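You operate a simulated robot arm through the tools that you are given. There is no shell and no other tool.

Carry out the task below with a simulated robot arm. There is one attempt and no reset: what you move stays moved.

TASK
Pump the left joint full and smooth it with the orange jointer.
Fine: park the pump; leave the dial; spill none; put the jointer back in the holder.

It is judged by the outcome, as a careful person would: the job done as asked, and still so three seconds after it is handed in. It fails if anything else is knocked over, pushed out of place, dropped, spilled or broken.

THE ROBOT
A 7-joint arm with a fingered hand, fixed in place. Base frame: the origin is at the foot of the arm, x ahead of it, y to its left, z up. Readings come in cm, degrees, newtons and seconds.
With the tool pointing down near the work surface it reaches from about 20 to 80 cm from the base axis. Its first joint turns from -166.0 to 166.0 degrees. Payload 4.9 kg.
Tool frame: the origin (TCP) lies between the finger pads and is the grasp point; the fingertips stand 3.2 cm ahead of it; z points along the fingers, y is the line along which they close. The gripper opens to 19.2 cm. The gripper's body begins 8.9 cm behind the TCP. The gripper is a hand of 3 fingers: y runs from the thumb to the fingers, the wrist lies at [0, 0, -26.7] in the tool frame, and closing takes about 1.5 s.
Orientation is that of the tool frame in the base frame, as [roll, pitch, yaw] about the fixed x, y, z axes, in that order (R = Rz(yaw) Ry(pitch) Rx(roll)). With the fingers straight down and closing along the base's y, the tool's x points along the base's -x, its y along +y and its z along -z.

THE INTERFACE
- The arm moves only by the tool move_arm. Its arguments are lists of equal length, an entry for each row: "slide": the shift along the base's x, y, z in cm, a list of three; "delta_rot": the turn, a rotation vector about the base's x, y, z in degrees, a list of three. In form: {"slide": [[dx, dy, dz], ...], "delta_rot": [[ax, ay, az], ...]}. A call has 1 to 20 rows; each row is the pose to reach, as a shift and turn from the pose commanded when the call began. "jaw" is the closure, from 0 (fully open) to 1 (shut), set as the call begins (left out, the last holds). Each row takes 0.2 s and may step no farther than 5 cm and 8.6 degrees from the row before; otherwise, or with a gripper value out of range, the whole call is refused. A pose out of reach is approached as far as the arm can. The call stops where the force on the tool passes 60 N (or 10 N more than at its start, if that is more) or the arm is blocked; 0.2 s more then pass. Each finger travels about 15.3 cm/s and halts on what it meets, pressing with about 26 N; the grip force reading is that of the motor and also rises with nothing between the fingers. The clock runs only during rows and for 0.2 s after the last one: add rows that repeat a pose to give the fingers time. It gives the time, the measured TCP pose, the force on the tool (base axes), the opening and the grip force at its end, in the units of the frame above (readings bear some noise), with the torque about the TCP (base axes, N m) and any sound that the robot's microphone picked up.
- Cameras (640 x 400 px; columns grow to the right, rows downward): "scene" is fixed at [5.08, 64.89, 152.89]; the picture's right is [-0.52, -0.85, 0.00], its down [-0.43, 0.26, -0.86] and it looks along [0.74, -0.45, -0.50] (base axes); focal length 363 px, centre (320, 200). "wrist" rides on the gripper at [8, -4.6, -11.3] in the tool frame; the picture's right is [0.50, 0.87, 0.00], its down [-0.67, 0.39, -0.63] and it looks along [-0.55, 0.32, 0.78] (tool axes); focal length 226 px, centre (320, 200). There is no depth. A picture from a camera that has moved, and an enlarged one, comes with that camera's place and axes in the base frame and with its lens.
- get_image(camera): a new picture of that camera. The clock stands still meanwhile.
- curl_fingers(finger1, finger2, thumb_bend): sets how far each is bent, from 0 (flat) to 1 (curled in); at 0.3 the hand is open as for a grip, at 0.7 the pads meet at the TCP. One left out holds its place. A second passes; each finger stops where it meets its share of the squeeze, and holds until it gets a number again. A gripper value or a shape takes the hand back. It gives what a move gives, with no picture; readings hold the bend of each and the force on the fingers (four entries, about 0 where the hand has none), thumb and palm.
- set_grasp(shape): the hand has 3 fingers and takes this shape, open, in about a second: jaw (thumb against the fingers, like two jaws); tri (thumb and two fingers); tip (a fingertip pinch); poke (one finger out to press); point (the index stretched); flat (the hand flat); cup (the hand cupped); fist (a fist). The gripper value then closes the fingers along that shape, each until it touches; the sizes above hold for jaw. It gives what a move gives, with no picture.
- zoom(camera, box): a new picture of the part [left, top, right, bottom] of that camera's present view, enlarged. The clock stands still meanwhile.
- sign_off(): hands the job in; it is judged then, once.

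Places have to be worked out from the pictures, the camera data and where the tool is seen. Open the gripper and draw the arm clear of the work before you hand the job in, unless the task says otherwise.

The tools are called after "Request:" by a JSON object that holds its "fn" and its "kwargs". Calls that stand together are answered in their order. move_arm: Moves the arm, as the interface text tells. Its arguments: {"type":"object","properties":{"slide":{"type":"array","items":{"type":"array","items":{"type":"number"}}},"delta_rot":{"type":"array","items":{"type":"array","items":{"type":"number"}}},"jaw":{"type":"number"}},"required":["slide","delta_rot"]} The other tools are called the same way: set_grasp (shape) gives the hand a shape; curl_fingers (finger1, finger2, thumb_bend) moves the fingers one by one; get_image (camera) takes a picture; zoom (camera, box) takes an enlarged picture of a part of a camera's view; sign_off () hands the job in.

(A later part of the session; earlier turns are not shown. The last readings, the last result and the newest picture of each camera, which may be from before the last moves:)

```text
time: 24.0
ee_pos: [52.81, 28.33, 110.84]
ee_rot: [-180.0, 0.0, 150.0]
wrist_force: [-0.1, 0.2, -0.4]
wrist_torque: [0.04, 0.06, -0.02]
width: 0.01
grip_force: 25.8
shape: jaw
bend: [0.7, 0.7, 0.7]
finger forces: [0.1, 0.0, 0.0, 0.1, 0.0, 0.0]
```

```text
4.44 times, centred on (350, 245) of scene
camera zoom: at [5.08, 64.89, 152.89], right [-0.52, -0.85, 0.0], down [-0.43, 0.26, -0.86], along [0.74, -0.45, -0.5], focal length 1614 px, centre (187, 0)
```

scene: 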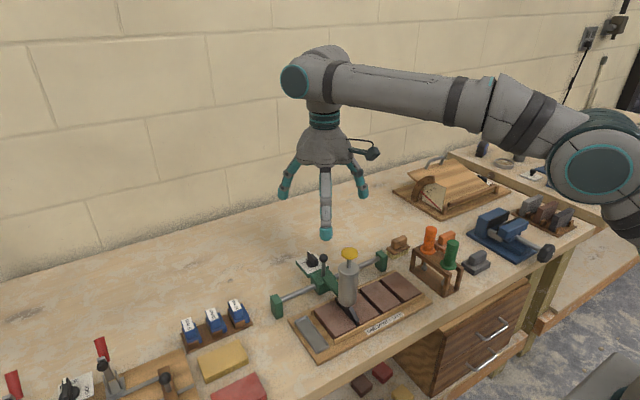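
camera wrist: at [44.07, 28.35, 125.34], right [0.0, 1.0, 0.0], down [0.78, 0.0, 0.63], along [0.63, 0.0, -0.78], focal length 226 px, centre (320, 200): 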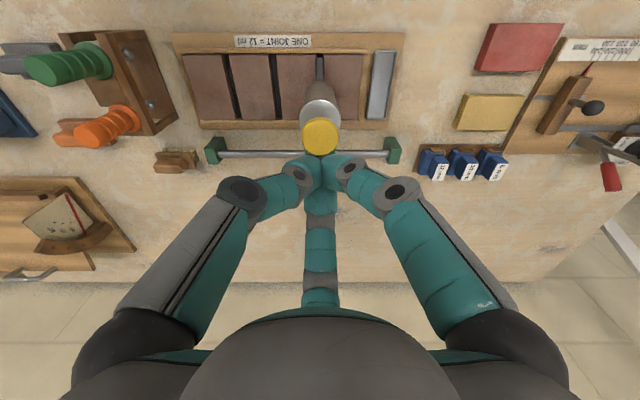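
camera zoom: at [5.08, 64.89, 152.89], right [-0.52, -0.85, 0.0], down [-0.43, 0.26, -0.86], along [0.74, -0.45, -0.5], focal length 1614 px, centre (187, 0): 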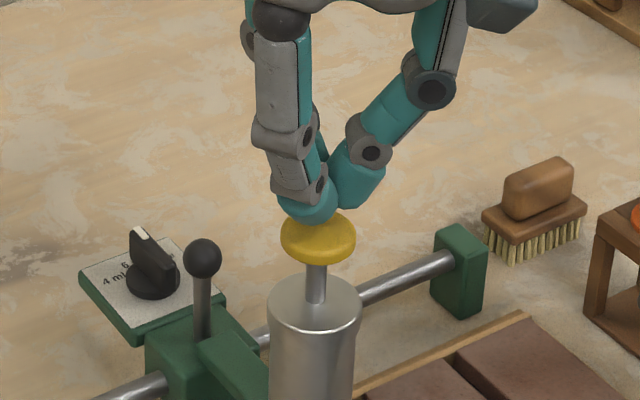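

The tips are about half a centimetre above the knob. I'll press on down in fine steps while watching the force.

Request:
{"fn": "move_arm", "kwargs": {"slide": [[0, 0, -0.3], [0, 0, -0.6], [0, 0, -0.9], [0, 0, -1.2], [0, 0, -1.5], [0, 0, -1.5]], "delta_rot": [[0, 0, 0], [0, 0, 0], [0, 0, 0], [0, 0, 0], [0, 0, 0], [0, 0, 0]]}}

Request:
{"fn": "zoom", "kwargs": {"camera": "scene", "box": [310, 200, 390, 290]}}

```text
time: 25.4
ee_pos: [52.76, 28.42, 109.19]
ee_rot: [-180.0, 0.1, 149.9]
wrist_force: [0.4, 0.0, 0.4]
wrist_torque: [0.01, -0.04, 0.0]
width: 0.0
grip_force: 26.2
shape: jaw
bend: [0.7, 0.7, 0.7]
finger forces: [0.1, 0.0, 0.1, 0.0, 0.1, 0.1]
```

```text
4.44 times, centred on (350, 245) of scene
camera zoom: at [5.08, 64.89, 152.89], right [-0.52, -0.85, 0.0], down [-0.43, 0.26, -0.86], along [0.74, -0.45, -0.5], focal length 1614 px, centre (187, 0)
```

zoom: 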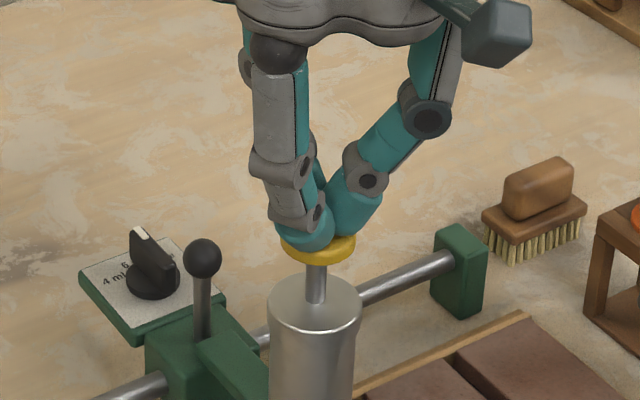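

There's still no contact force with the TCP at z = 109.2, so contact should come near 108.5. I'll go further down in small steps.

Request:
{"fn": "move_arm", "kwargs": {"slide": [[0, 0, -0.25], [0, 0, -0.5], [0, 0, -0.75], [0, 0, -1.0], [0, 0, -1.25], [0, 0, -1.25]], "delta_rot": [[0, 0, 0], [0, 0, 0], [0, 0, 0], [0, 0, 0], [0, 0, 0], [0, 0, 0]]}}

Request:
{"fn": "zoom", "kwargs": {"camera": "scene", "box": [310, 200, 390, 290]}}

```text
time: 26.8
ee_pos: [52.94, 28.35, 107.99]
ee_rot: [-180.0, 0.0, 150.1]
wrist_force: [0.2, -0.8, 2.5]
wrist_torque: [0.0, -0.01, 0.03]
width: 0.02
grip_force: 26.8
shape: jaw
bend: [0.7, 0.7, 0.7]
finger forces: [0.0, 0.0, 0.1, 0.0, 0.0, 0.0]
```

```text
4.44 times, centred on (350, 245) of scene
camera zoom: at [5.08, 64.89, 152.89], right [-0.52, -0.85, 0.0], down [-0.43, 0.26, -0.86], along [0.74, -0.45, -0.5], focal length 1614 px, centre (187, 0)
```

zoom: 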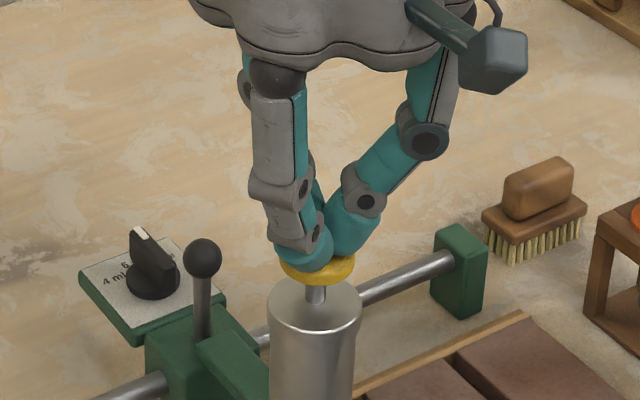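

Contact is made: the knob has gone down about 0.9 cm against a light spring. I'll carry on to the bottom of the stroke.

Request:
{"fn": "move_arm", "kwargs": {"slide": [[0, 0, -0.3], [0, 0, -0.6], [0, 0, -0.9], [0, 0, -1.2], [0, 0, -1.5], [0, 0, -1.8], [0, 0, -1.8]], "delta_rot": [[0, 0, 0], [0, 0, 0], [0, 0, 0], [0, 0, 0], [0, 0, 0], [0, 0, 0], [0, 0, 0]]}}

Request:
{"fn": "zoom", "kwargs": {"camera": "scene", "box": [310, 220, 410, 340]}}

```text
time: 27.9
ee_pos: [53.14, 28.53, 107.84]
ee_rot: [179.0, 0.6, 150.0]
wrist_force: [-1.0, -1.3, 16.8]
wrist_torque: [-0.08, 0.14, 0.01]
width: 0.0
grip_force: 25.7
shape: jaw
bend: [0.7, 0.7, 0.7]
finger forces: [0.0, 0.0, 0.1, 0.0, 0.0, 0.1]
stopped in row 5: the force on the tool passed its limit at 63 N (the readings are from after the stop); the commanded pose is now the measured one
```

```text
3.33 times, centred on (360, 280) of scene
camera zoom: at [5.08, 64.89, 152.89], right [-0.52, -0.85, 0.0], down [-0.43, 0.26, -0.86], along [0.74, -0.45, -0.5], focal length 1211 px, centre (187, -67)
```

zoom: 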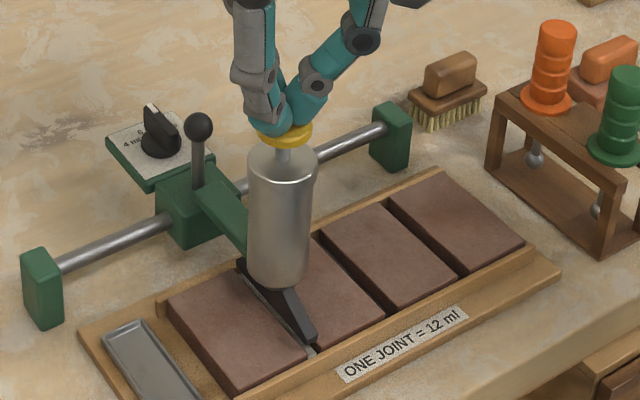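

The force limit tripped at 63 N, so the plunger seems to have hit its lower stop, and there's now something light grey in the joint. I'll take a closer look.

Request:
{"fn": "zoom", "kwargs": {"camera": "scene", "box": [320, 290, 380, 335]}}

Request:
{"fn": "zoom", "kwargs": {"camera": "scene", "box": [320, 235, 380, 285]}}

Request:
{"fn": "get_image", "kwargs": {"camera": "wrist"}}

```text
8.89 times, centred on (350, 312) of scene
camera zoom: at [5.08, 64.89, 152.89], right [-0.52, -0.85, 0.0], down [-0.43, 0.26, -0.86], along [0.74, -0.45, -0.5], focal length 3229 px, centre (53, -800)
```

zoom: 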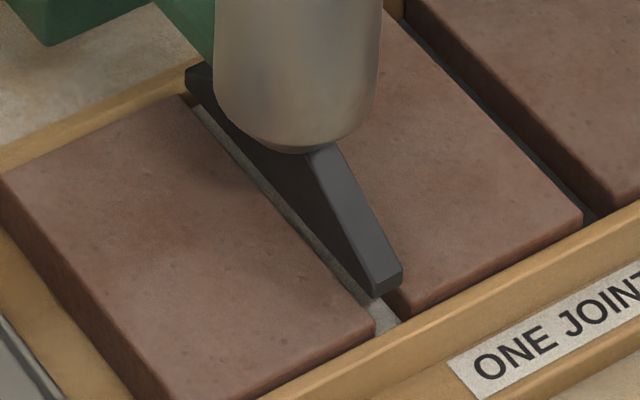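

```text
8.00 times, centred on (350, 260) of scene
camera zoom: at [5.08, 64.89, 152.89], right [-0.52, -0.85, 0.0], down [-0.43, 0.26, -0.86], along [0.74, -0.45, -0.5], focal length 2906 px, centre (80, -280)
```

zoom: 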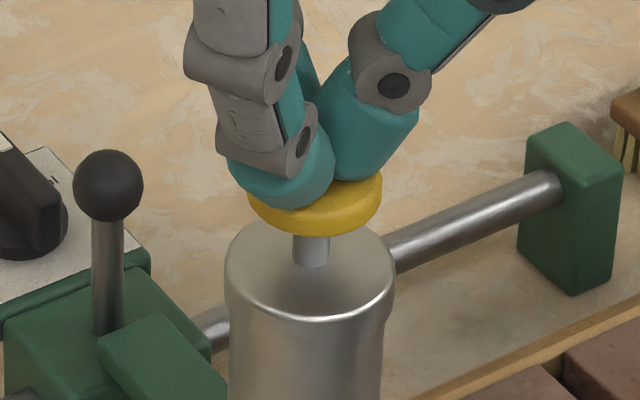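

```text
taken
camera wrist: at [43.66, 28.4, 118.96], right [0.0, 1.0, 0.01], down [0.76, -0.01, 0.64], along [0.64, 0.01, -0.76], focal length 226 px, centre (320, 200)
```

wrist: 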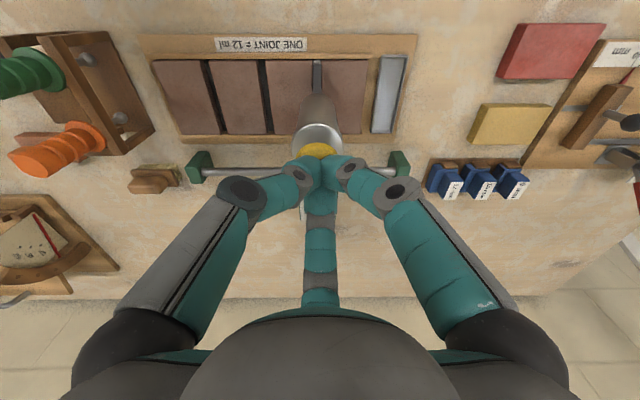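

Grey mortar has come out evenly in the left joint with none on the bricks, so the first stroke has worked. I'll lift off to let the plunger return.

Request:
{"fn": "move_arm", "kwargs": {"slide": [[0, 0, 0.5], [0, 0, 1.0], [0, 0, 1.6], [0, 0, 2.2], [0, 0, 2.8], [0, 0, 2.8]], "delta_rot": [[0, 0, 0], [0, 0, 0], [0, 0, 0], [0, 0, 0], [0, 0, 0], [0, 0, 0]]}}

Request:
{"fn": "zoom", "kwargs": {"camera": "scene", "box": [310, 210, 390, 290]}}

Request:
{"fn": "zoom", "kwargs": {"camera": "wrist", "box": [280, 50, 360, 170]}}

```text
time: 29.3
ee_pos: [53.04, 28.4, 110.3]
ee_rot: [179.3, 0.3, 150.0]
wrist_force: [-0.7, -0.3, -0.1]
wrist_torque: [0.01, 0.02, 0.0]
width: 0.01
grip_force: 26.2
shape: jaw
bend: [0.7, 0.7, 0.7]
finger forces: [0.0, 0.0, 0.0, 0.1, 0.1, 0.1]
```

```text
5.00 times, centred on (350, 250) of scene
camera zoom: at [5.08, 64.89, 152.89], right [-0.52, -0.85, 0.0], down [-0.43, 0.26, -0.86], along [0.74, -0.45, -0.5], focal length 1816 px, centre (170, -50)
```

zoom: 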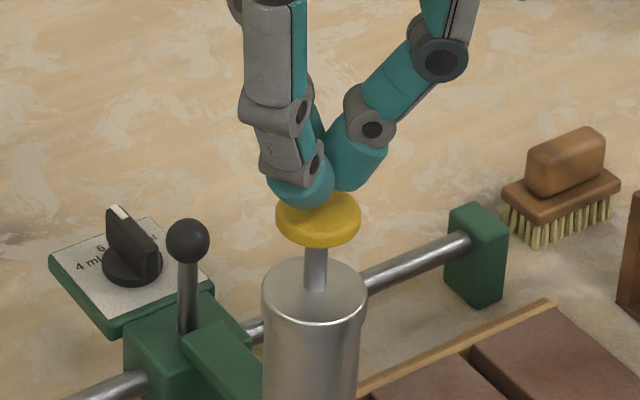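

```text
3.33 times, centred on (320, 110) of wrist
camera zoom: at [43.61, 28.39, 121.49], right [0.0, 1.0, 0.01], down [0.77, 0.0, 0.64], along [0.64, 0.01, -0.77], focal length 754 px, centre (320, 500)
```

zoom: 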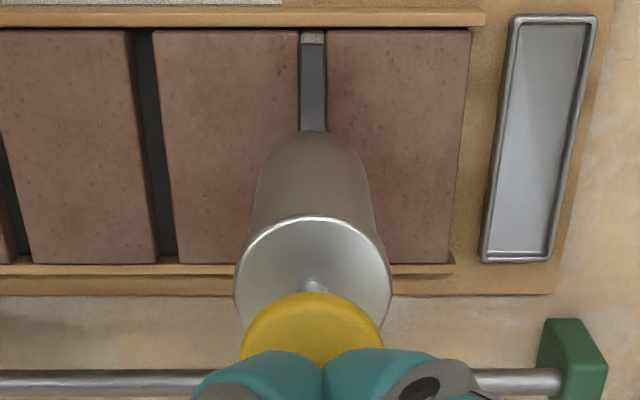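

The plunger is back at full height and the nozzle is still over the joint. I'll make the second full stroke, correcting the slight tilt and pressing to the stop more gently.

Request:
{"fn": "move_arm", "kwargs": {"slide": [[-0.2, -0.15, 0], [-0.2, -0.15, -0.5], [-0.2, -0.15, -1.0], [-0.2, -0.15, -1.4], [-0.2, -0.15, -1.8], [-0.2, -0.15, -2.2], [-0.2, -0.15, -2.5], [-0.2, -0.15, -2.8], [-0.2, -0.15, -3.0], [-0.2, -0.15, -3.2], [-0.2, -0.15, -3.35], [-0.2, -0.15, -3.35]], "delta_rot": [[-0.5, 0.7, 0], [-0.5, 0.7, 0], [-0.5, 0.7, 0], [-0.5, 0.7, 0], [-0.5, 0.7, 0], [-0.5, 0.7, 0], [-0.5, 0.7, 0], [-0.5, 0.7, 0], [-0.5, 0.7, 0], [-0.5, 0.7, 0], [-0.5, 0.7, 0], [-0.5, 0.7, 0]]}}

Request:
{"fn": "zoom", "kwargs": {"camera": "scene", "box": [320, 235, 380, 285]}}

Request:
{"fn": "zoom", "kwargs": {"camera": "scene", "box": [320, 290, 380, 335]}}

```text
time: 31.9
ee_pos: [52.84, 28.33, 107.6]
ee_rot: [179.6, 0.2, 150.1]
wrist_force: [-9.6, -1.7, 53.8]
wrist_torque: [-0.1, 0.37, 0.03]
width: 0.01
grip_force: 26.0
shape: jaw
bend: [0.7, 0.7, 0.7]
finger forces: [0.0, 0.0, 0.1, 0.0, 0.0, 0.0]
```

```text
8.00 times, centred on (350, 260) of scene
camera zoom: at [5.08, 64.89, 152.89], right [-0.52, -0.85, 0.0], down [-0.43, 0.26, -0.86], along [0.74, -0.45, -0.5], focal length 2906 px, centre (80, -280)
```

zoom: 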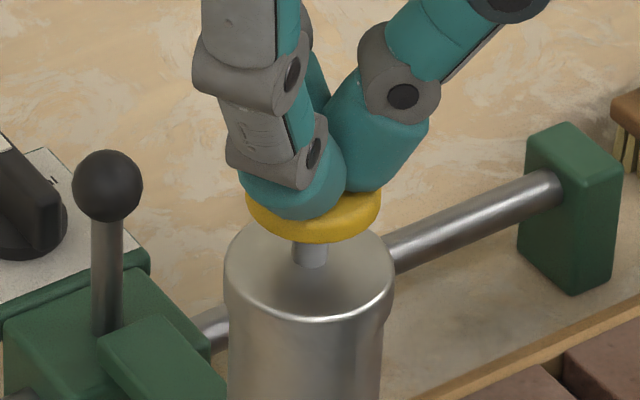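

```text
8.89 times, centred on (350, 312) of scene
camera zoom: at [5.08, 64.89, 152.89], right [-0.52, -0.85, 0.0], down [-0.43, 0.26, -0.86], along [0.74, -0.45, -0.5], focal length 3229 px, centre (53, -800)
```

zoom: 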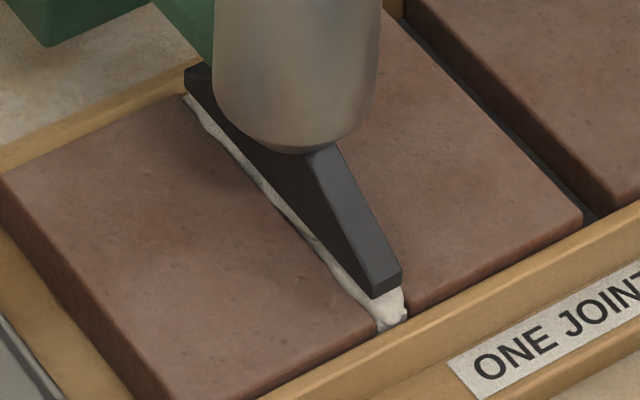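

The joint is now full, with a slight bead standing proud and nothing on the bricks. I'll lift off and then open the hand over the handle ball to bring the carriage back to its park place.

Request:
{"fn": "move_arm", "kwargs": {"slide": [[0, 0, 0.6], [0, 0, 1.5], [0, 0, 3.0], [0, 0, 4.6], [0, 0, 6.2], [3, 0, 6.2], [6.5, -0.1, 6.2], [10.1, -0.13, 6.2], [10.1, -0.13, 6.2]], "delta_rot": [[0, 0, 0], [0, 0, 0], [0, 0, 0], [0, 0, 5], [0, 0, 10], [0, 0, 16], [0, 0, 23], [0, 0, 30], [0, 0, 30]]}}

Request:
{"fn": "move_arm", "kwargs": {"slide": [[0, 0, 0], [0, 0, 0], [0, 0, 0], [0, 0, 0]], "delta_rot": [[0, 0, 0], [0, 0, 0], [0, 0, 0], [0, 0, 0]], "jaw": 0}}

Request:
{"fn": "zoom", "kwargs": {"camera": "wrist", "box": [260, 60, 380, 165]}}

Request:
{"fn": "zoom", "kwargs": {"camera": "scene", "box": [260, 210, 440, 340]}}

```text
time: 33.9
ee_pos: [62.83, 28.22, 113.2]
ee_rot: [-179.8, 0.1, -179.9]
wrist_force: [0.5, 0.6, 0.2]
wrist_torque: [0.04, -0.02, 0.01]
width: 0.0
grip_force: 25.8
shape: jaw
bend: [0.7, 0.7, 0.7]
finger forces: [0.1, 0.0, 0.1, 0.0, 0.0, 0.0]
```

```text
time: 34.9
ee_pos: [62.79, 28.22, 113.12]
ee_rot: [-180.0, 0.0, 180.0]
wrist_force: [0.0, 0.4, 0.2]
wrist_torque: [0.02, 0.02, -0.03]
width: 19.16
grip_force: 0.1
shape: jaw
bend: [0.3, 0.3, 0.3]
finger forces: [0.0, 0.0, 0.0, 0.1, 0.0, 0.0]
```

```text
3.81 times, centred on (320, 112) of wrist
camera zoom: at [54.73, 23.68, 124.32], right [-0.5, 0.87, 0.0], down [0.67, 0.39, 0.63], along [0.55, 0.31, -0.78], focal length 861 px, centre (320, 533)
```

zoom: 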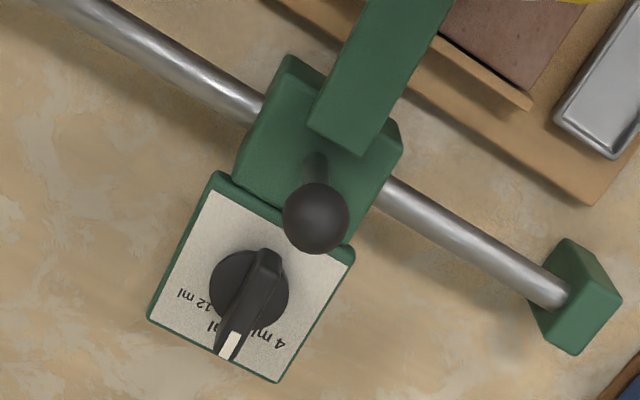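

```text
3.08 times, centred on (350, 275) of scene
camera zoom: at [5.08, 64.89, 152.89], right [-0.52, -0.85, 0.0], down [-0.43, 0.26, -0.86], along [0.74, -0.45, -0.5], focal length 1118 px, centre (228, -31)
```

zoom: 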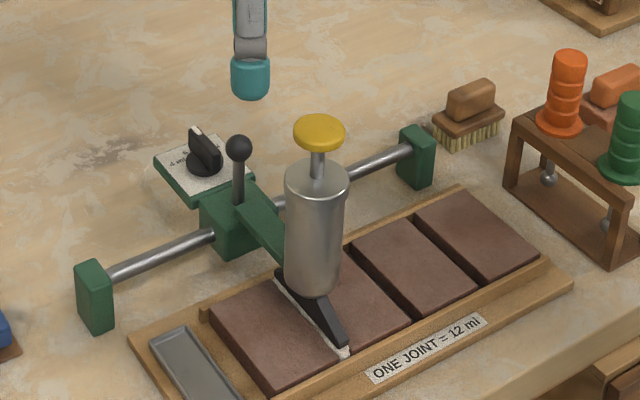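

The ball reads at about (63.0, 28.3). I'll lower the open hand around it as before.

Request:
{"fn": "move_arm", "kwargs": {"slide": [[0.15, 0.05, -3.5], [0.15, 0.05, -7], [0.15, 0.05, -10.5], [0.15, 0.05, -13], [0.15, 0.05, -14.7], [0.15, 0.05, -14.7]], "delta_rot": [[0, 0, 0], [0, 0, 0], [0, 0, 0], [0, 0, 0], [0, 0, 0], [0, 0, 0]]}}

Request:
{"fn": "get_image", "kwargs": {"camera": "wrist"}}

```text
time: 36.3
ee_pos: [63.11, 28.35, 98.53]
ee_rot: [-180.0, 0.0, -179.9]
wrist_force: [0.7, 0.1, -0.3]
wrist_torque: [0.03, 0.0, -0.01]
width: 19.2
grip_force: 0.0
shape: jaw
bend: [0.3, 0.3, 0.3]
finger forces: [0.1, 0.0, 0.1, 0.1, 0.0, 0.0]
```

```text
taken
camera wrist: at [55.04, 23.71, 109.79], right [-0.5, 0.87, 0.0], down [0.67, 0.39, 0.63], along [0.55, 0.31, -0.78], focal length 226 px, centre (320, 200)
```

wrist: 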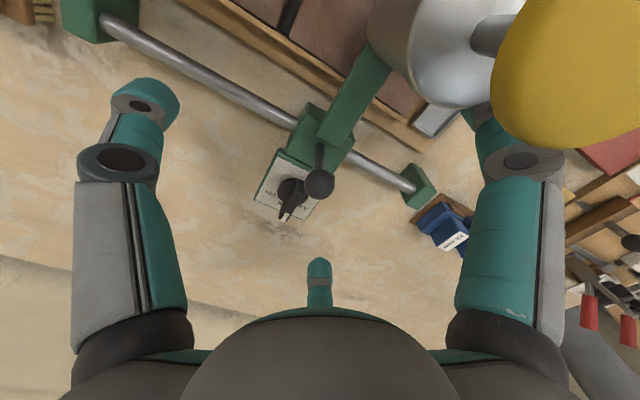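

The position matches the first grasp, with the ball centred and the fingers clear. I'll close on the ball and check the grip.

Request:
{"fn": "move_arm", "kwargs": {"slide": [[0, 0, 0], [0, 0, 0], [0, 0, 0]], "delta_rot": [[0, 0, 0], [0, 0, 0], [0, 0, 0]], "jaw": 0.6}}

Request:
{"fn": "move_arm", "kwargs": {"slide": [[0, 0, 0], [0, 0, 0], [0, 0, 0], [0, 0, 0]], "delta_rot": [[0, 0, 0], [0, 0, 0], [0, 0, 0], [0, 0, 0]], "jaw": 1}}

Request:
{"fn": "get_image", "kwargs": {"camera": "wrist"}}

```text
time: 37.1
ee_pos: [63.13, 28.2, 98.51]
ee_rot: [-179.8, 0.0, 179.9]
wrist_force: [0.0, -0.1, 0.0]
wrist_torque: [-0.02, 0.01, -0.01]
width: 7.75
grip_force: 0.1
shape: jaw
bend: [0.41, 0.41, 0.7]
finger forces: [0.0, 0.1, 0.0, 0.1, 0.0, 0.0]
```

```text
time: 38.1
ee_pos: [62.95, 28.32, 98.44]
ee_rot: [-179.8, -0.1, -179.9]
wrist_force: [1.5, 0.0, -7.4]
wrist_torque: [-0.02, 0.0, 0.03]
width: 1.51
grip_force: 26.0
shape: jaw
bend: [0.73, 0.74, 0.7]
finger forces: [22.4, 23.0, 0.0, 0.1, 22.7, 0.1]
```

```text
taken
camera wrist: at [55.04, 23.71, 109.72], right [-0.5, 0.87, 0.0], down [0.67, 0.39, 0.63], along [0.55, 0.31, -0.78], focal length 226 px, centre (320, 200)
```

wrist: 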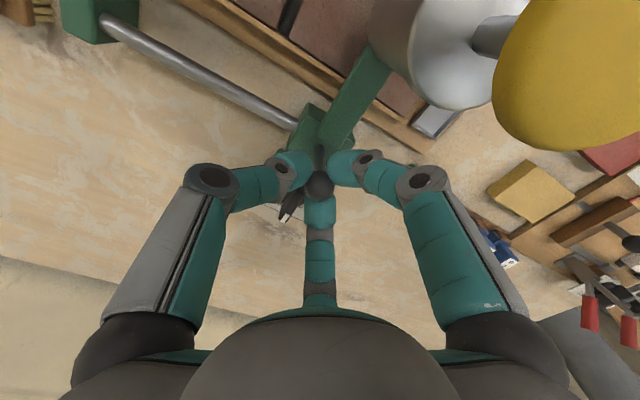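

The ball is gripped as before, at about 22 N per finger. I'll slide the carriage back toward +y by 9.2 cm to its park place over the tray.

Request:
{"fn": "move_arm", "kwargs": {"slide": [[0, 0.5, 0], [0, 1.0, 0], [0, 1.5, 0], [0, 2.0, 0], [0, 2.5, 0], [0, 3.0, 0], [0, 3.5, 0], [0, 4.0, 0], [0, 4.5, 0], [0, 5.0, 0], [0, 5.5, 0], [0, 6.0, 0], [0, 6.5, 0], [0, 7.0, 0], [0, 7.5, 0], [0, 8.0, 0], [0, 8.5, 0], [0, 8.9, 0], [0, 9.2, 0], [0, 9.2, 0]], "delta_rot": [[0, 0, 0], [0, 0, 0], [0, 0, 0], [0, 0, 0], [0, 0, 0], [0, 0, 0], [0, 0, 0], [0, 0, 0], [0, 0, 0], [0, 0, 0], [0, 0, 0], [0, 0, 0], [0, 0, 0], [0, 0, 0], [0, 0, 0], [0, 0, 0], [0, 0, 0], [0, 0, 0], [0, 0, 0], [0, 0, 0]]}}

Request:
{"fn": "zoom", "kwargs": {"camera": "scene", "box": [240, 230, 400, 360]}}

```text
time: 42.3
ee_pos: [63.07, 37.49, 98.43]
ee_rot: [-179.8, 0.0, 180.0]
wrist_force: [-0.2, -1.1, -8.2]
wrist_torque: [-0.02, 0.01, -0.02]
width: 1.51
grip_force: 26.0
shape: jaw
bend: [0.73, 0.74, 0.7]
finger forces: [23.3, 23.6, 0.1, 0.0, 23.9, 0.0]
```

```text
3.08 times, centred on (320, 295) of scene
camera zoom: at [5.08, 64.89, 152.89], right [-0.52, -0.85, 0.0], down [-0.43, 0.26, -0.86], along [0.74, -0.45, -0.5], focal length 1118 px, centre (320, -92)
```

zoom: 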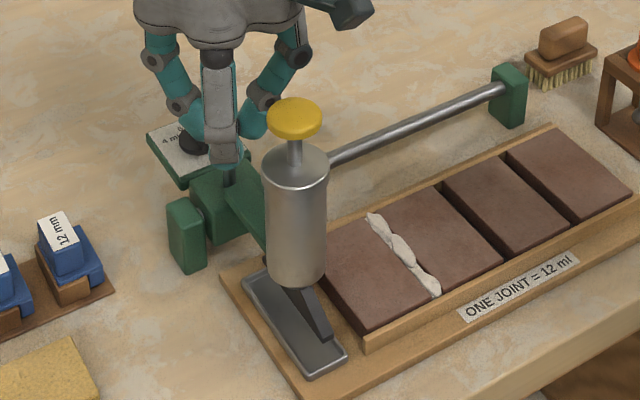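

The nozzle tip is at the same image spot as at the start (323, 339), so the pump is parked and the joint holds a lumpy bead. I'll release and lift clear.

Request:
{"fn": "move_arm", "kwargs": {"slide": [[0, 0, 0], [0, 0, 0], [0, 0, 0], [0, 0, 0], [0, 0, 0]], "delta_rot": [[0, 0, 0], [0, 0, 0], [0, 0, 0], [0, 0, 0], [0, 0, 0]], "jaw": 0}}

Request:
{"fn": "move_arm", "kwargs": {"slide": [[0, 0, 3], [0, 0, 7], [0, 0, 11], [0, 0, 15], [0, -4, 17], [0, -8.5, 18], [0, -13, 18], [-2, -17, 18], [-4, -21, 18], [-6, -25, 18], [-6, -25, 18]], "delta_rot": [[0, 0, 0], [0, 0, 0], [0, 0, 0], [0, 0, 0], [0, 0, 0], [0, 0, 0], [0, 0, 0], [0, 0, 0], [0, 0, 0], [0, 0, 0], [0, 0, 0]]}}

Request:
{"fn": "get_image", "kwargs": {"camera": "scene"}}

Request:
{"fn": "get_image", "kwargs": {"camera": "wrist"}}

```text
time: 43.5
ee_pos: [63.14, 37.41, 98.46]
ee_rot: [-179.9, 0.0, 180.0]
wrist_force: [1.0, -0.3, -0.5]
wrist_torque: [-0.04, 0.0, -0.02]
width: 19.2
grip_force: 0.0
shape: jaw
bend: [0.3, 0.3, 0.3]
finger forces: [0.0, 0.0, 0.1, 0.1, 0.0, 0.0]
```

```text
time: 45.9
ee_pos: [57.07, 12.56, 116.5]
ee_rot: [-180.0, -0.1, 180.0]
wrist_force: [0.1, -0.3, 0.4]
wrist_torque: [0.0, 0.0, -0.02]
width: 19.19
grip_force: 0.0
shape: jaw
bend: [0.3, 0.3, 0.3]
finger forces: [0.0, 0.1, 0.0, 0.0, 0.0, 0.0]
```

```text
taken
```

scene: 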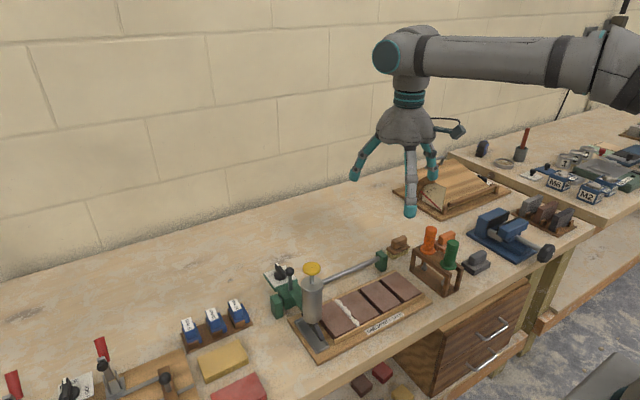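

```text
taken
camera wrist: at [49.02, 7.94, 127.82], right [-0.5, 0.87, 0.0], down [0.67, 0.39, 0.63], along [0.55, 0.31, -0.78], focal length 226 px, centre (320, 200)
```

wrist: 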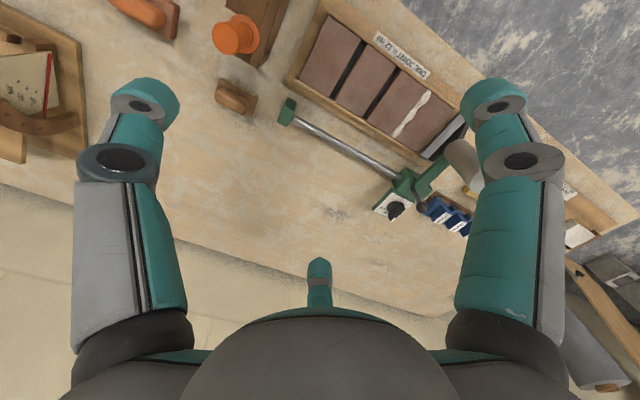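

The mortar bead and the jointers are visible from here. I'll enlarge the holder in both cameras to locate the orange jointer.

Request:
{"fn": "zoom", "kwargs": {"camera": "wrist", "box": [190, 0, 300, 80]}}

Request:
{"fn": "zoom", "kwargs": {"camera": "scene", "box": [405, 220, 475, 300]}}

```text
5.00 times, centred on (245, 40) of wrist
camera zoom: at [49.02, 7.94, 127.82], right [-0.5, 0.87, 0.0], down [0.67, 0.39, 0.63], along [0.55, 0.31, -0.78], focal length 1130 px, centre (695, 1000)
```

zoom: 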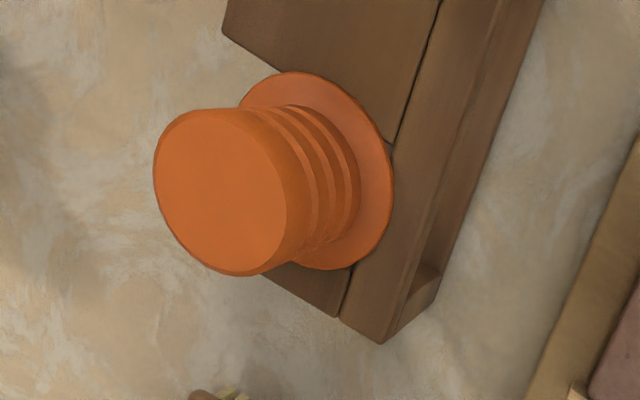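

```text
5.00 times, centred on (440, 260) of scene
camera zoom: at [5.08, 64.89, 152.89], right [-0.52, -0.85, 0.0], down [-0.43, 0.26, -0.86], along [0.74, -0.45, -0.5], focal length 1816 px, centre (-280, -100)
```

zoom: 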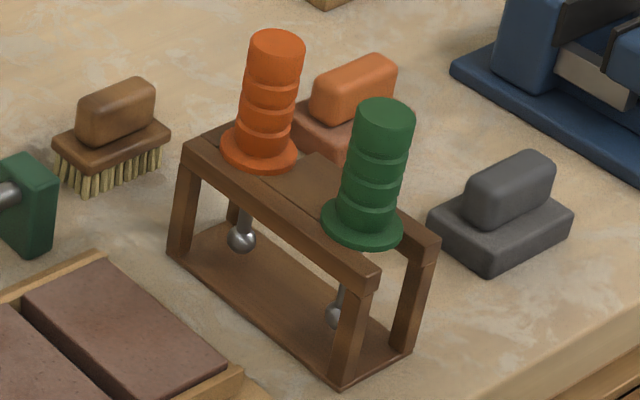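

My triangulation puts the orange handle near (55.0, 1.2), with its top at z ≈ 100.8 and the flange at about 94.4. I'll hover above it for a steeper view, to see how the rod sits in the holder.

Request:
{"fn": "move_arm", "kwargs": {"slide": [[-0.7, -4, -1.5], [-1.4, -8, -3], [-2.1, -11.3, -4.5], [-2.1, -11.3, -4.5]], "delta_rot": [[0, 0, 0], [0, 0, 0], [0, 0, 0], [0, 0, 0]]}}

Request:
{"fn": "get_image", "kwargs": {"camera": "wrist"}}

Request:
{"fn": "zoom", "kwargs": {"camera": "wrist", "box": [240, 20, 420, 160]}}

```text
time: 46.9
ee_pos: [55.17, 1.1, 112.18]
ee_rot: [-179.9, 0.0, -180.0]
wrist_force: [-0.2, -0.9, 0.5]
wrist_torque: [0.03, 0.01, 0.01]
width: 19.2
grip_force: 0.1
shape: jaw
bend: [0.3, 0.3, 0.3]
finger forces: [0.0, 0.1, 0.0, 0.0, 0.0, 0.0]
```

```text
taken
camera wrist: at [47.03, -3.4, 123.4], right [-0.5, 0.87, 0.0], down [0.67, 0.39, 0.63], along [0.55, 0.31, -0.78], focal length 226 px, centre (320, 200)
```

wrist: 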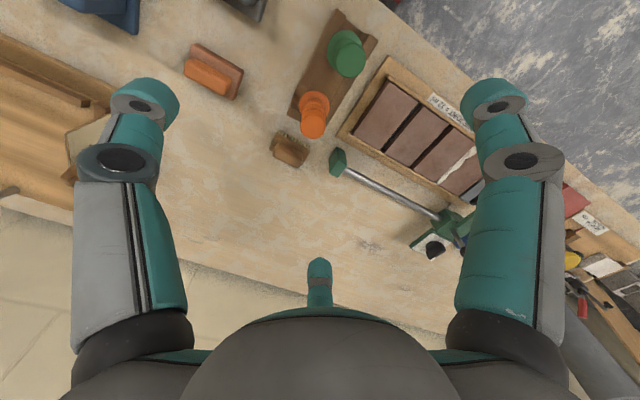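

```text
2.86 times, centred on (330, 90) of wrist
camera zoom: at [47.03, -3.4, 123.4], right [-0.5, 0.87, 0.0], down [0.67, 0.39, 0.63], along [0.55, 0.31, -0.78], focal length 646 px, centre (291, 514)
```

zoom: 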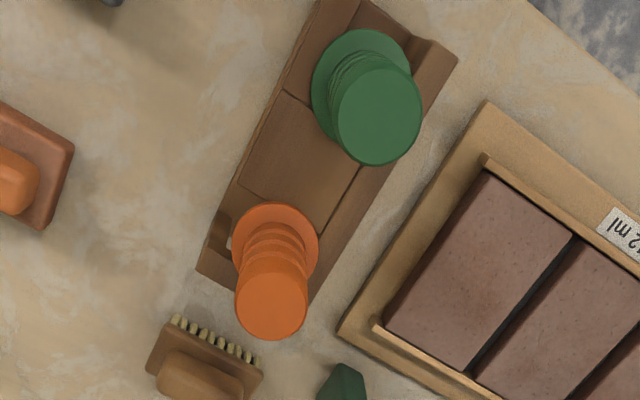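

The whole holder top is in view from here. I'll enlarge it around the orange jointer.

Request:
{"fn": "zoom", "kwargs": {"camera": "wrist", "box": [285, 60, 365, 145]}}

Request:
{"fn": "zoom", "kwargs": {"camera": "scene", "box": [408, 222, 448, 282]}}

```text
4.71 times, centred on (325, 102) of wrist
camera zoom: at [47.03, -3.4, 123.4], right [-0.5, 0.87, 0.0], down [0.67, 0.39, 0.63], along [0.55, 0.31, -0.78], focal length 1064 px, centre (296, 659)
```

zoom: 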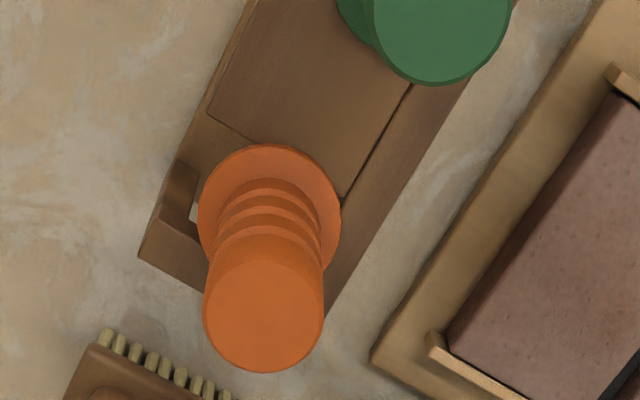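

```text
6.67 times, centred on (428, 252) of scene
camera zoom: at [5.08, 64.89, 152.89], right [-0.52, -0.85, 0.0], down [-0.43, 0.26, -0.86], along [0.74, -0.45, -0.5], focal length 2422 px, centre (-400, -147)
```

zoom: 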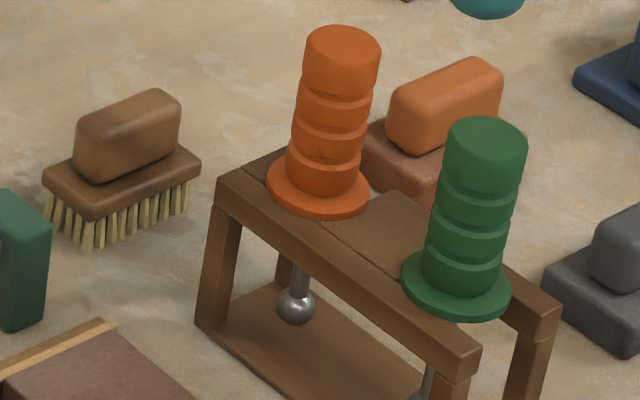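

The orange bay looks open toward -y, and I need to know whether the ball end can go straight up through it. I'll look at the holder from its -y side, keeping the hand high.

Request:
{"fn": "move_arm", "kwargs": {"slide": [[-0.6, -1.8, 0], [-1.2, -3.6, 0], [-1.8, -5.4, 0], [-2.5, -7.2, 0], [-3.1, -9, -1.5], [-3.8, -10.8, -3], [-4.4, -12.6, -5], [-5, -14.2, -7], [-5, -14.2, -7]], "delta_rot": [[0, 0, 7.5], [0, 0, 15], [0, 0, 22.5], [0, 0, 30], [0, 0, 37.5], [0, 0, 45], [0, 0, 52.5], [0, 0, 60], [0, 0, 60]]}}

Request:
{"fn": "get_image", "kwargs": {"camera": "wrist"}}

Request:
{"fn": "zoom", "kwargs": {"camera": "wrist", "box": [230, 180, 350, 270]}}

```text
time: 48.9
ee_pos: [49.95, -13.34, 104.92]
ee_rot: [-179.8, 0.0, -119.9]
wrist_force: [0.3, 0.2, -0.5]
wrist_torque: [-0.05, 0.03, -0.02]
width: 19.19
grip_force: 0.0
shape: jaw
bend: [0.3, 0.3, 0.3]
finger forces: [0.0, 0.0, 0.0, 0.0, 0.1, 0.1]
```

```text
taken
camera wrist: at [49.86, -22.41, 116.21], right [-1.0, 0.0, 0.0], down [0.0, 0.78, 0.63], along [0.0, 0.63, -0.78], focal length 226 px, centre (320, 200)
```

wrist: 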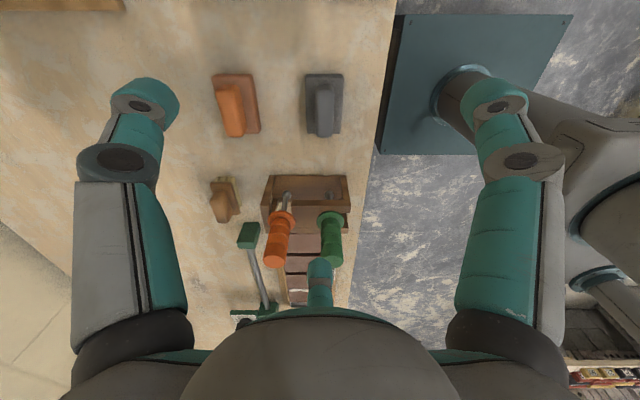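

```text
4.44 times, centred on (290, 225) of wrist
camera zoom: at [49.86, -22.41, 116.21], right [-1.0, 0.0, 0.0], down [0.0, 0.78, 0.63], along [0.0, 0.63, -0.78], focal length 1005 px, centre (453, 89)
```

zoom: 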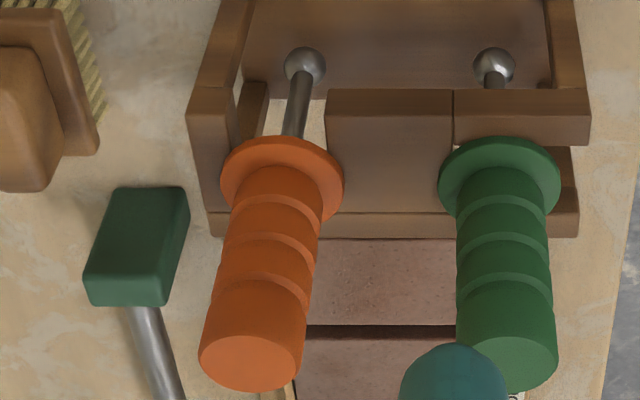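

From this side the orange bay is open and about 3 cm wide, so the 1.6 cm ball end can go straight up. The wrist views put the tool axis at about (55.3, 0.47), with the flange at z ≈ 92.5, the handle top at 99.7 and the ball at 86.7. I'll hover over it, turned so that no finger faces the green jointer.

Request:
{"fn": "move_arm", "kwargs": {"slide": [[0, 0, 3], [0, 0, 6], [0.5, 1.5, 7], [1, 3, 7], [1.6, 4.5, 7], [2.2, 6, 7], [2.8, 7.5, 7], [3.4, 9, 7], [4, 10.5, 7], [4.6, 12, 7], [5.0, 13, 6.5], [5.3, 13.8, 6], [5.3, 13.8, 6]], "delta_rot": [[0, 0, -7.5], [0, 0, -15], [0, 0, -22.5], [0, 0, -30], [0, 0, -37.5], [0, 0, -45], [0, 0, -52.5], [0, 0, -60], [0, 0, -67.5], [0, 0, -75], [0, 0, -82.5], [0, 0, -90], [0, 0, -90]]}}

Request:
{"fn": "get_image", "kwargs": {"camera": "wrist"}}

Request:
{"fn": "zoom", "kwargs": {"camera": "wrist", "box": [270, 60, 370, 180]}}

```text
time: 51.7
ee_pos: [55.17, 0.71, 111.08]
ee_rot: [-179.8, 0.1, 149.9]
wrist_force: [-0.4, -0.5, -0.2]
wrist_torque: [-0.03, 0.01, -0.01]
width: 19.18
grip_force: 0.0
shape: jaw
bend: [0.3, 0.3, 0.3]
finger forces: [0.1, 0.1, 0.1, 0.0, 0.0, 0.1]
```

```text
taken
camera wrist: at [45.99, 0.82, 122.32], right [0.0, 1.0, 0.0], down [0.78, 0.0, 0.63], along [0.63, 0.0, -0.78], focal length 226 px, centre (320, 200)
```

wrist: 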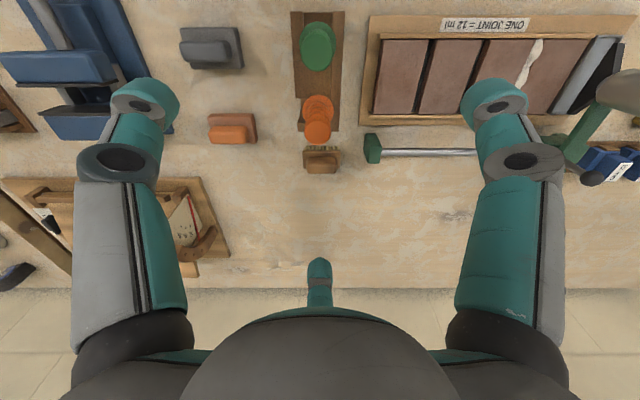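

```text
3.33 times, centred on (320, 120) of wrist
camera zoom: at [45.99, 0.82, 122.32], right [0.0, 1.0, 0.0], down [0.78, 0.0, 0.63], along [0.63, 0.0, -0.78], focal length 754 px, centre (320, 467)
```

zoom: 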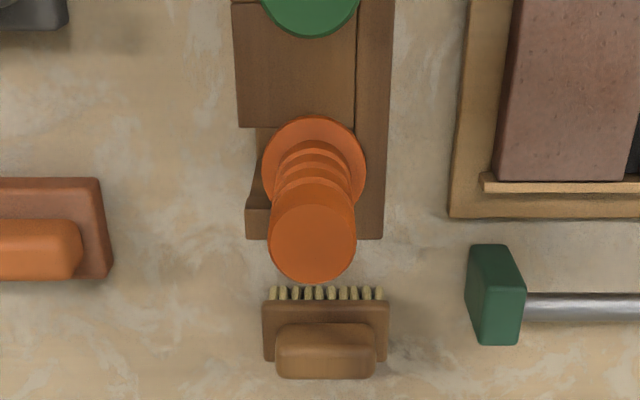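

The tool axis reads at about (55.25, 0.55). I'll shift slightly and lower the open hand around the orange handle, staying above its flange.

Request:
{"fn": "move_arm", "kwargs": {"slide": [[0.1, -0.2, -3.5], [0.1, -0.2, -7], [0.1, -0.2, -10], [0.1, -0.2, -12.5], [0.1, -0.2, -13.8], [0.1, -0.2, -13.8]], "delta_rot": [[0, 0, 0], [0, 0, 0], [0, 0, 0], [0, 0, 0], [0, 0, 0], [0, 0, 0]]}}

Request:
{"fn": "get_image", "kwargs": {"camera": "wrist"}}

Request:
{"fn": "zoom", "kwargs": {"camera": "scene", "box": [370, 170, 500, 310]}}

```text
time: 53.1
ee_pos: [55.48, 0.4, 97.16]
ee_rot: [-179.9, 0.0, 150.0]
wrist_force: [0.6, 1.4, 0.4]
wrist_torque: [0.02, -0.02, -0.01]
width: 19.19
grip_force: 0.0
shape: jaw
bend: [0.3, 0.3, 0.3]
finger forces: [0.0, 0.1, 0.0, 0.0, 0.0, 0.0]
```

```text
taken
camera wrist: at [46.14, 0.41, 108.45], right [0.0, 1.0, 0.0], down [0.78, 0.0, 0.63], along [0.63, 0.0, -0.78], focal length 226 px, centre (320, 200)
```

wrist: 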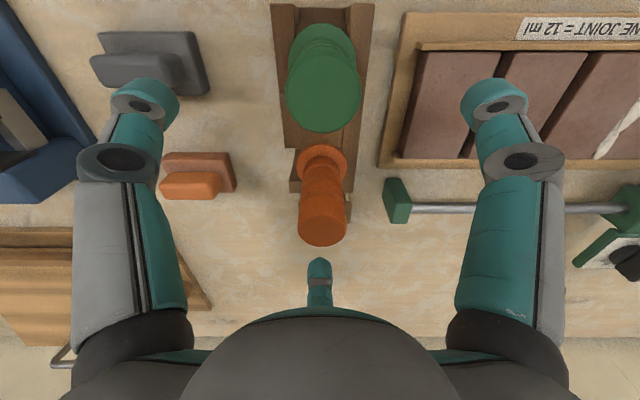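

```text
2.86 times, centred on (435, 240) of scene
camera zoom: at [5.08, 64.89, 152.89], right [-0.52, -0.85, 0.0], down [-0.43, 0.26, -0.86], along [0.74, -0.45, -0.5], focal length 1038 px, centre (-9, 86)
```

zoom: 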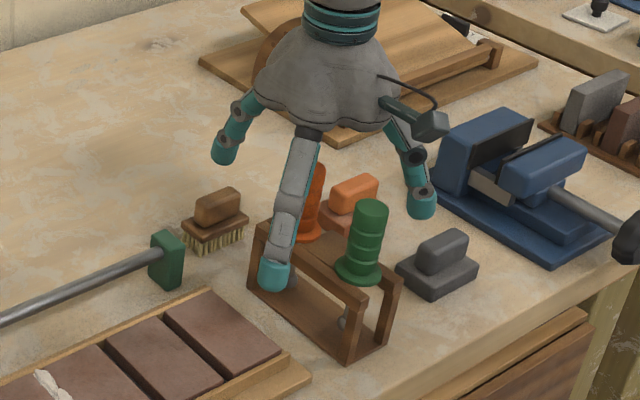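

The handle is nearly centred between the fingers. I'll enlarge it to fine-tune before closing.

Request:
{"fn": "zoom", "kwargs": {"camera": "wrist", "box": [260, 120, 380, 270]}}

```text
2.67 times, centred on (320, 195) of wrist
camera zoom: at [46.14, 0.41, 108.45], right [0.0, 1.0, 0.0], down [0.78, 0.0, 0.63], along [0.63, 0.0, -0.78], focal length 603 px, centre (320, 213)
```

zoom: 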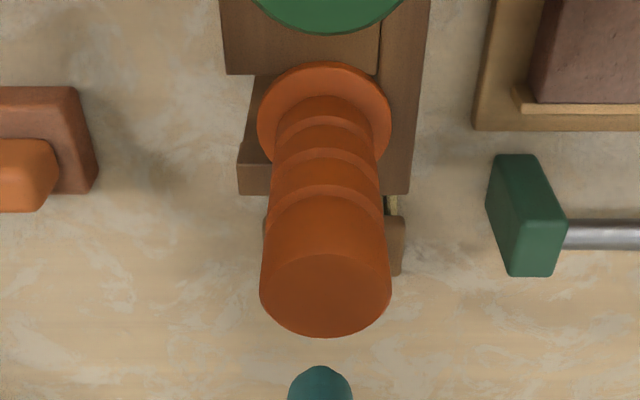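

The axis measures (55.4, 0.53) against a TCP at (55.48, 0.40), which is close. I'll nudge 0.12 cm in +y and then close on the handle.

Request:
{"fn": "move_arm", "kwargs": {"slide": [[-0.05, 0.12, 0], [-0.05, 0.12, 0]], "delta_rot": [[0, 0, 0], [0, 0, 0]]}}

Request:
{"fn": "move_arm", "kwargs": {"slide": [[0, 0, 0], [0, 0, 0], [0, 0, 0], [0, 0, 0], [0, 0, 0], [0, 0, 0], [0, 0, 0], [0, 0, 0]], "delta_rot": [[0, 0, 0], [0, 0, 0], [0, 0, 0], [0, 0, 0], [0, 0, 0], [0, 0, 0], [0, 0, 0], [0, 0, 0]], "jaw": 1}}

Request:
{"fn": "get_image", "kwargs": {"camera": "wrist"}}

Request:
{"fn": "zoom", "kwargs": {"camera": "scene", "box": [370, 170, 500, 310]}}

```text
time: 53.7
ee_pos: [55.37, 0.55, 97.18]
ee_rot: [180.0, 0.1, 150.1]
wrist_force: [0.5, -0.5, -0.1]
wrist_torque: [0.02, -0.01, 0.01]
width: 19.2
grip_force: 0.0
shape: jaw
bend: [0.3, 0.3, 0.3]
finger forces: [0.1, 0.1, 0.1, 0.0, 0.1, 0.1]
```

```text
time: 55.5
ee_pos: [55.41, 0.52, 97.24]
ee_rot: [-179.9, 0.0, 150.0]
wrist_force: [-0.2, -0.9, 0.1]
wrist_torque: [0.0, 0.01, 0.01]
width: 2.26
grip_force: 25.8
shape: jaw
bend: [0.75, 0.75, 0.7]
finger forces: [22.5, 23.3, 0.0, 0.0, 22.7, 0.0]
```

```text
taken
camera wrist: at [46.11, 0.57, 108.49], right [0.0, 1.0, 0.0], down [0.78, 0.0, 0.63], along [0.63, 0.0, -0.78], focal length 226 px, centre (320, 200)
```

wrist: 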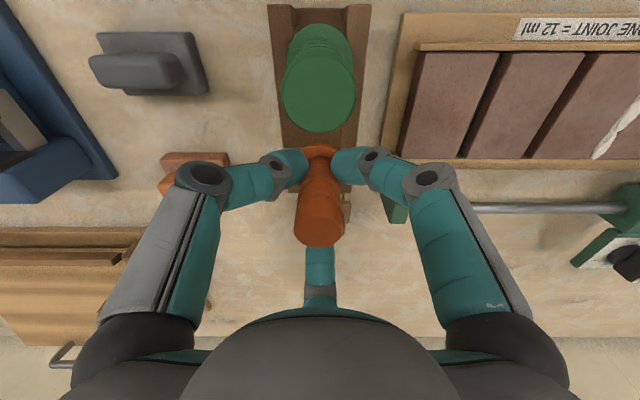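

```text
2.86 times, centred on (435, 240) of scene
camera zoom: at [5.08, 64.89, 152.89], right [-0.52, -0.85, 0.0], down [-0.43, 0.26, -0.86], along [0.74, -0.45, -0.5], focal length 1038 px, centre (-9, 86)
```

zoom: 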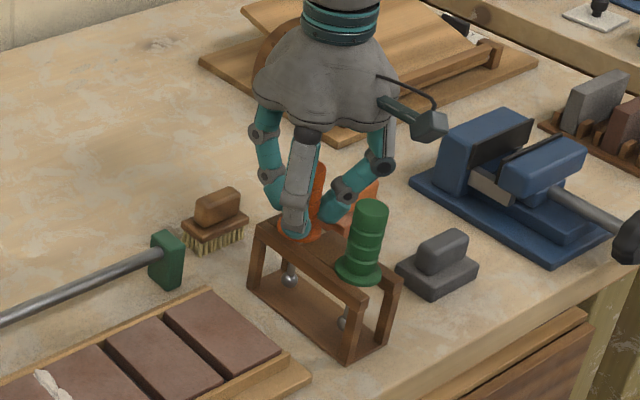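

The handle is held at about 22.5 N per finger and hasn't shifted. I'll lift straight up, slowly at first.

Request:
{"fn": "move_arm", "kwargs": {"slide": [[0, 0, 0.5], [0, 0, 1.2], [0, 0, 2], [0, 0, 3], [0, 0, 4.5], [0, 0, 6], [0, 0, 8], [0, 0, 10], [0, 0, 12], [0, 0, 12]], "delta_rot": [[0, 0, 0], [0, 0, 0], [0, 0, 0], [0, 0, 0], [0, 0, 0], [0, 0, 0], [0, 0, 0], [0, 0, 0], [0, 0, 0], [0, 0, 0]]}}

Request:
{"fn": "zoom", "kwargs": {"camera": "scene", "box": [370, 150, 500, 310]}}

Request:
{"fn": "get_image", "kwargs": {"camera": "wrist"}}

```text
time: 57.7
ee_pos: [55.4, 0.7, 109.07]
ee_rot: [-179.9, 0.1, 150.0]
wrist_force: [0.5, 0.5, -0.5]
wrist_torque: [0.02, 0.0, -0.01]
width: 2.27
grip_force: 25.9
shape: jaw
bend: [0.75, 0.75, 0.7]
finger forces: [22.6, 23.5, 0.0, 0.0, 22.6, 0.0]
```

```text
2.50 times, centred on (435, 230) of scene
camera zoom: at [5.08, 64.89, 152.89], right [-0.52, -0.85, 0.0], down [-0.43, 0.26, -0.86], along [0.74, -0.45, -0.5], focal length 908 px, centre (32, 125)
```

zoom: 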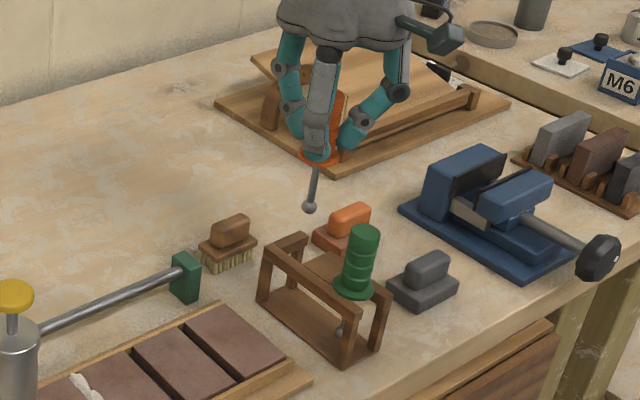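

```text
taken
camera wrist: at [46.07, 0.72, 120.36], right [0.0, 1.0, 0.0], down [0.78, 0.0, 0.63], along [0.63, 0.0, -0.78], focal length 226 px, centre (320, 200)
```

wrist: 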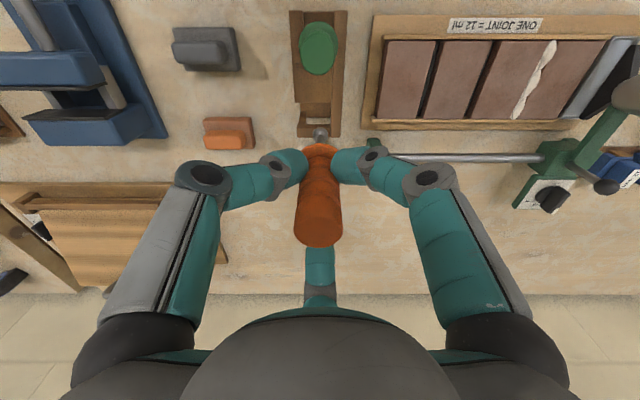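

The orange jointer came out cleanly and hangs straight. I'll carry it over to the front end of the left joint at about (48.8, 28.3), well above the bricks.

Request:
{"fn": "move_arm", "kwargs": {"slide": [[-0.4, 2, 0], [-1.2, 5.5, 0], [-2, 9, 0], [-2.9, 12.5, 0], [-3.8, 16, 0], [-4.7, 19.5, 0], [-5.5, 23, 0], [-6.2, 26, 0], [-6.6, 27.75, -1], [-6.6, 27.75, -2], [-6.6, 27.75, -2]], "delta_rot": [[0, 0, 0], [0, 0, 0], [0, 0, 0], [0, 0, 0], [0, 0, 0], [0, 0, 0], [0, 0, 0], [0, 0, 0], [0, 0, 0], [0, 0, 0], [0, 0, 0]]}}

Request:
{"fn": "get_image", "kwargs": {"camera": "wrist"}}

Request:
{"fn": "zoom", "kwargs": {"camera": "wrist", "box": [260, 60, 380, 180]}}

Request:
{"fn": "zoom", "kwargs": {"camera": "scene", "box": [280, 200, 440, 350]}}

```text
time: 60.1
ee_pos: [48.79, 28.46, 107.16]
ee_rot: [-179.9, 0.0, 150.1]
wrist_force: [-0.4, 0.1, -1.7]
wrist_torque: [-0.01, 0.01, -0.03]
width: 2.23
grip_force: 26.5
shape: jaw
bend: [0.75, 0.75, 0.7]
finger forces: [22.4, 23.6, 0.0, 0.0, 22.4, 0.0]
```

```text
taken
camera wrist: at [39.58, 28.5, 118.36], right [0.0, 1.0, 0.0], down [0.78, 0.0, 0.63], along [0.63, 0.0, -0.78], focal length 226 px, centre (320, 200)
```

wrist: 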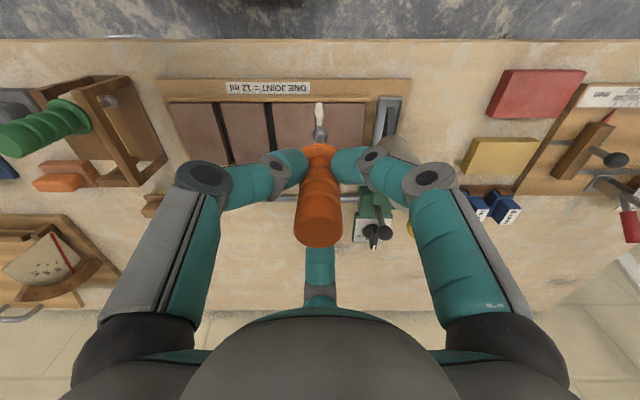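

```text
3.33 times, centred on (320, 120) of wrist
camera zoom: at [39.58, 28.5, 118.36], right [0.0, 1.0, 0.0], down [0.78, 0.0, 0.63], along [0.63, 0.0, -0.78], focal length 754 px, centre (320, 467)
```

zoom: 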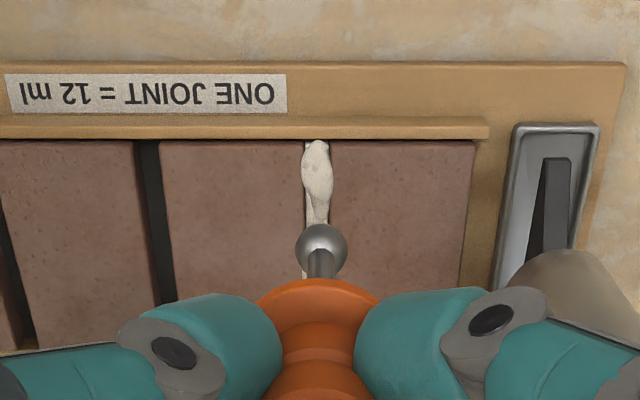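

```text
2.67 times, centred on (360, 275) of scene
camera zoom: at [5.08, 64.89, 152.89], right [-0.52, -0.85, 0.0], down [-0.43, 0.26, -0.86], along [0.74, -0.45, -0.5], focal length 969 px, centre (213, 0)
```

zoom: 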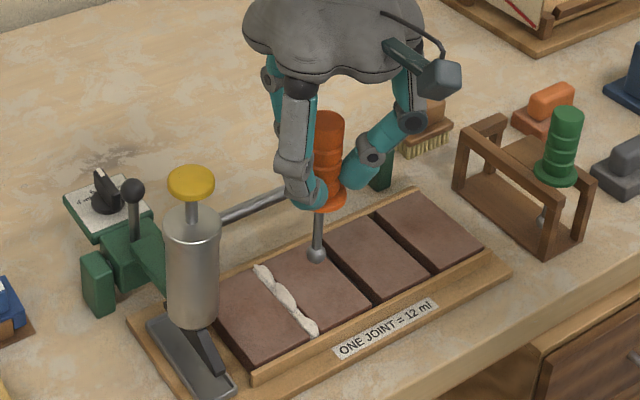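

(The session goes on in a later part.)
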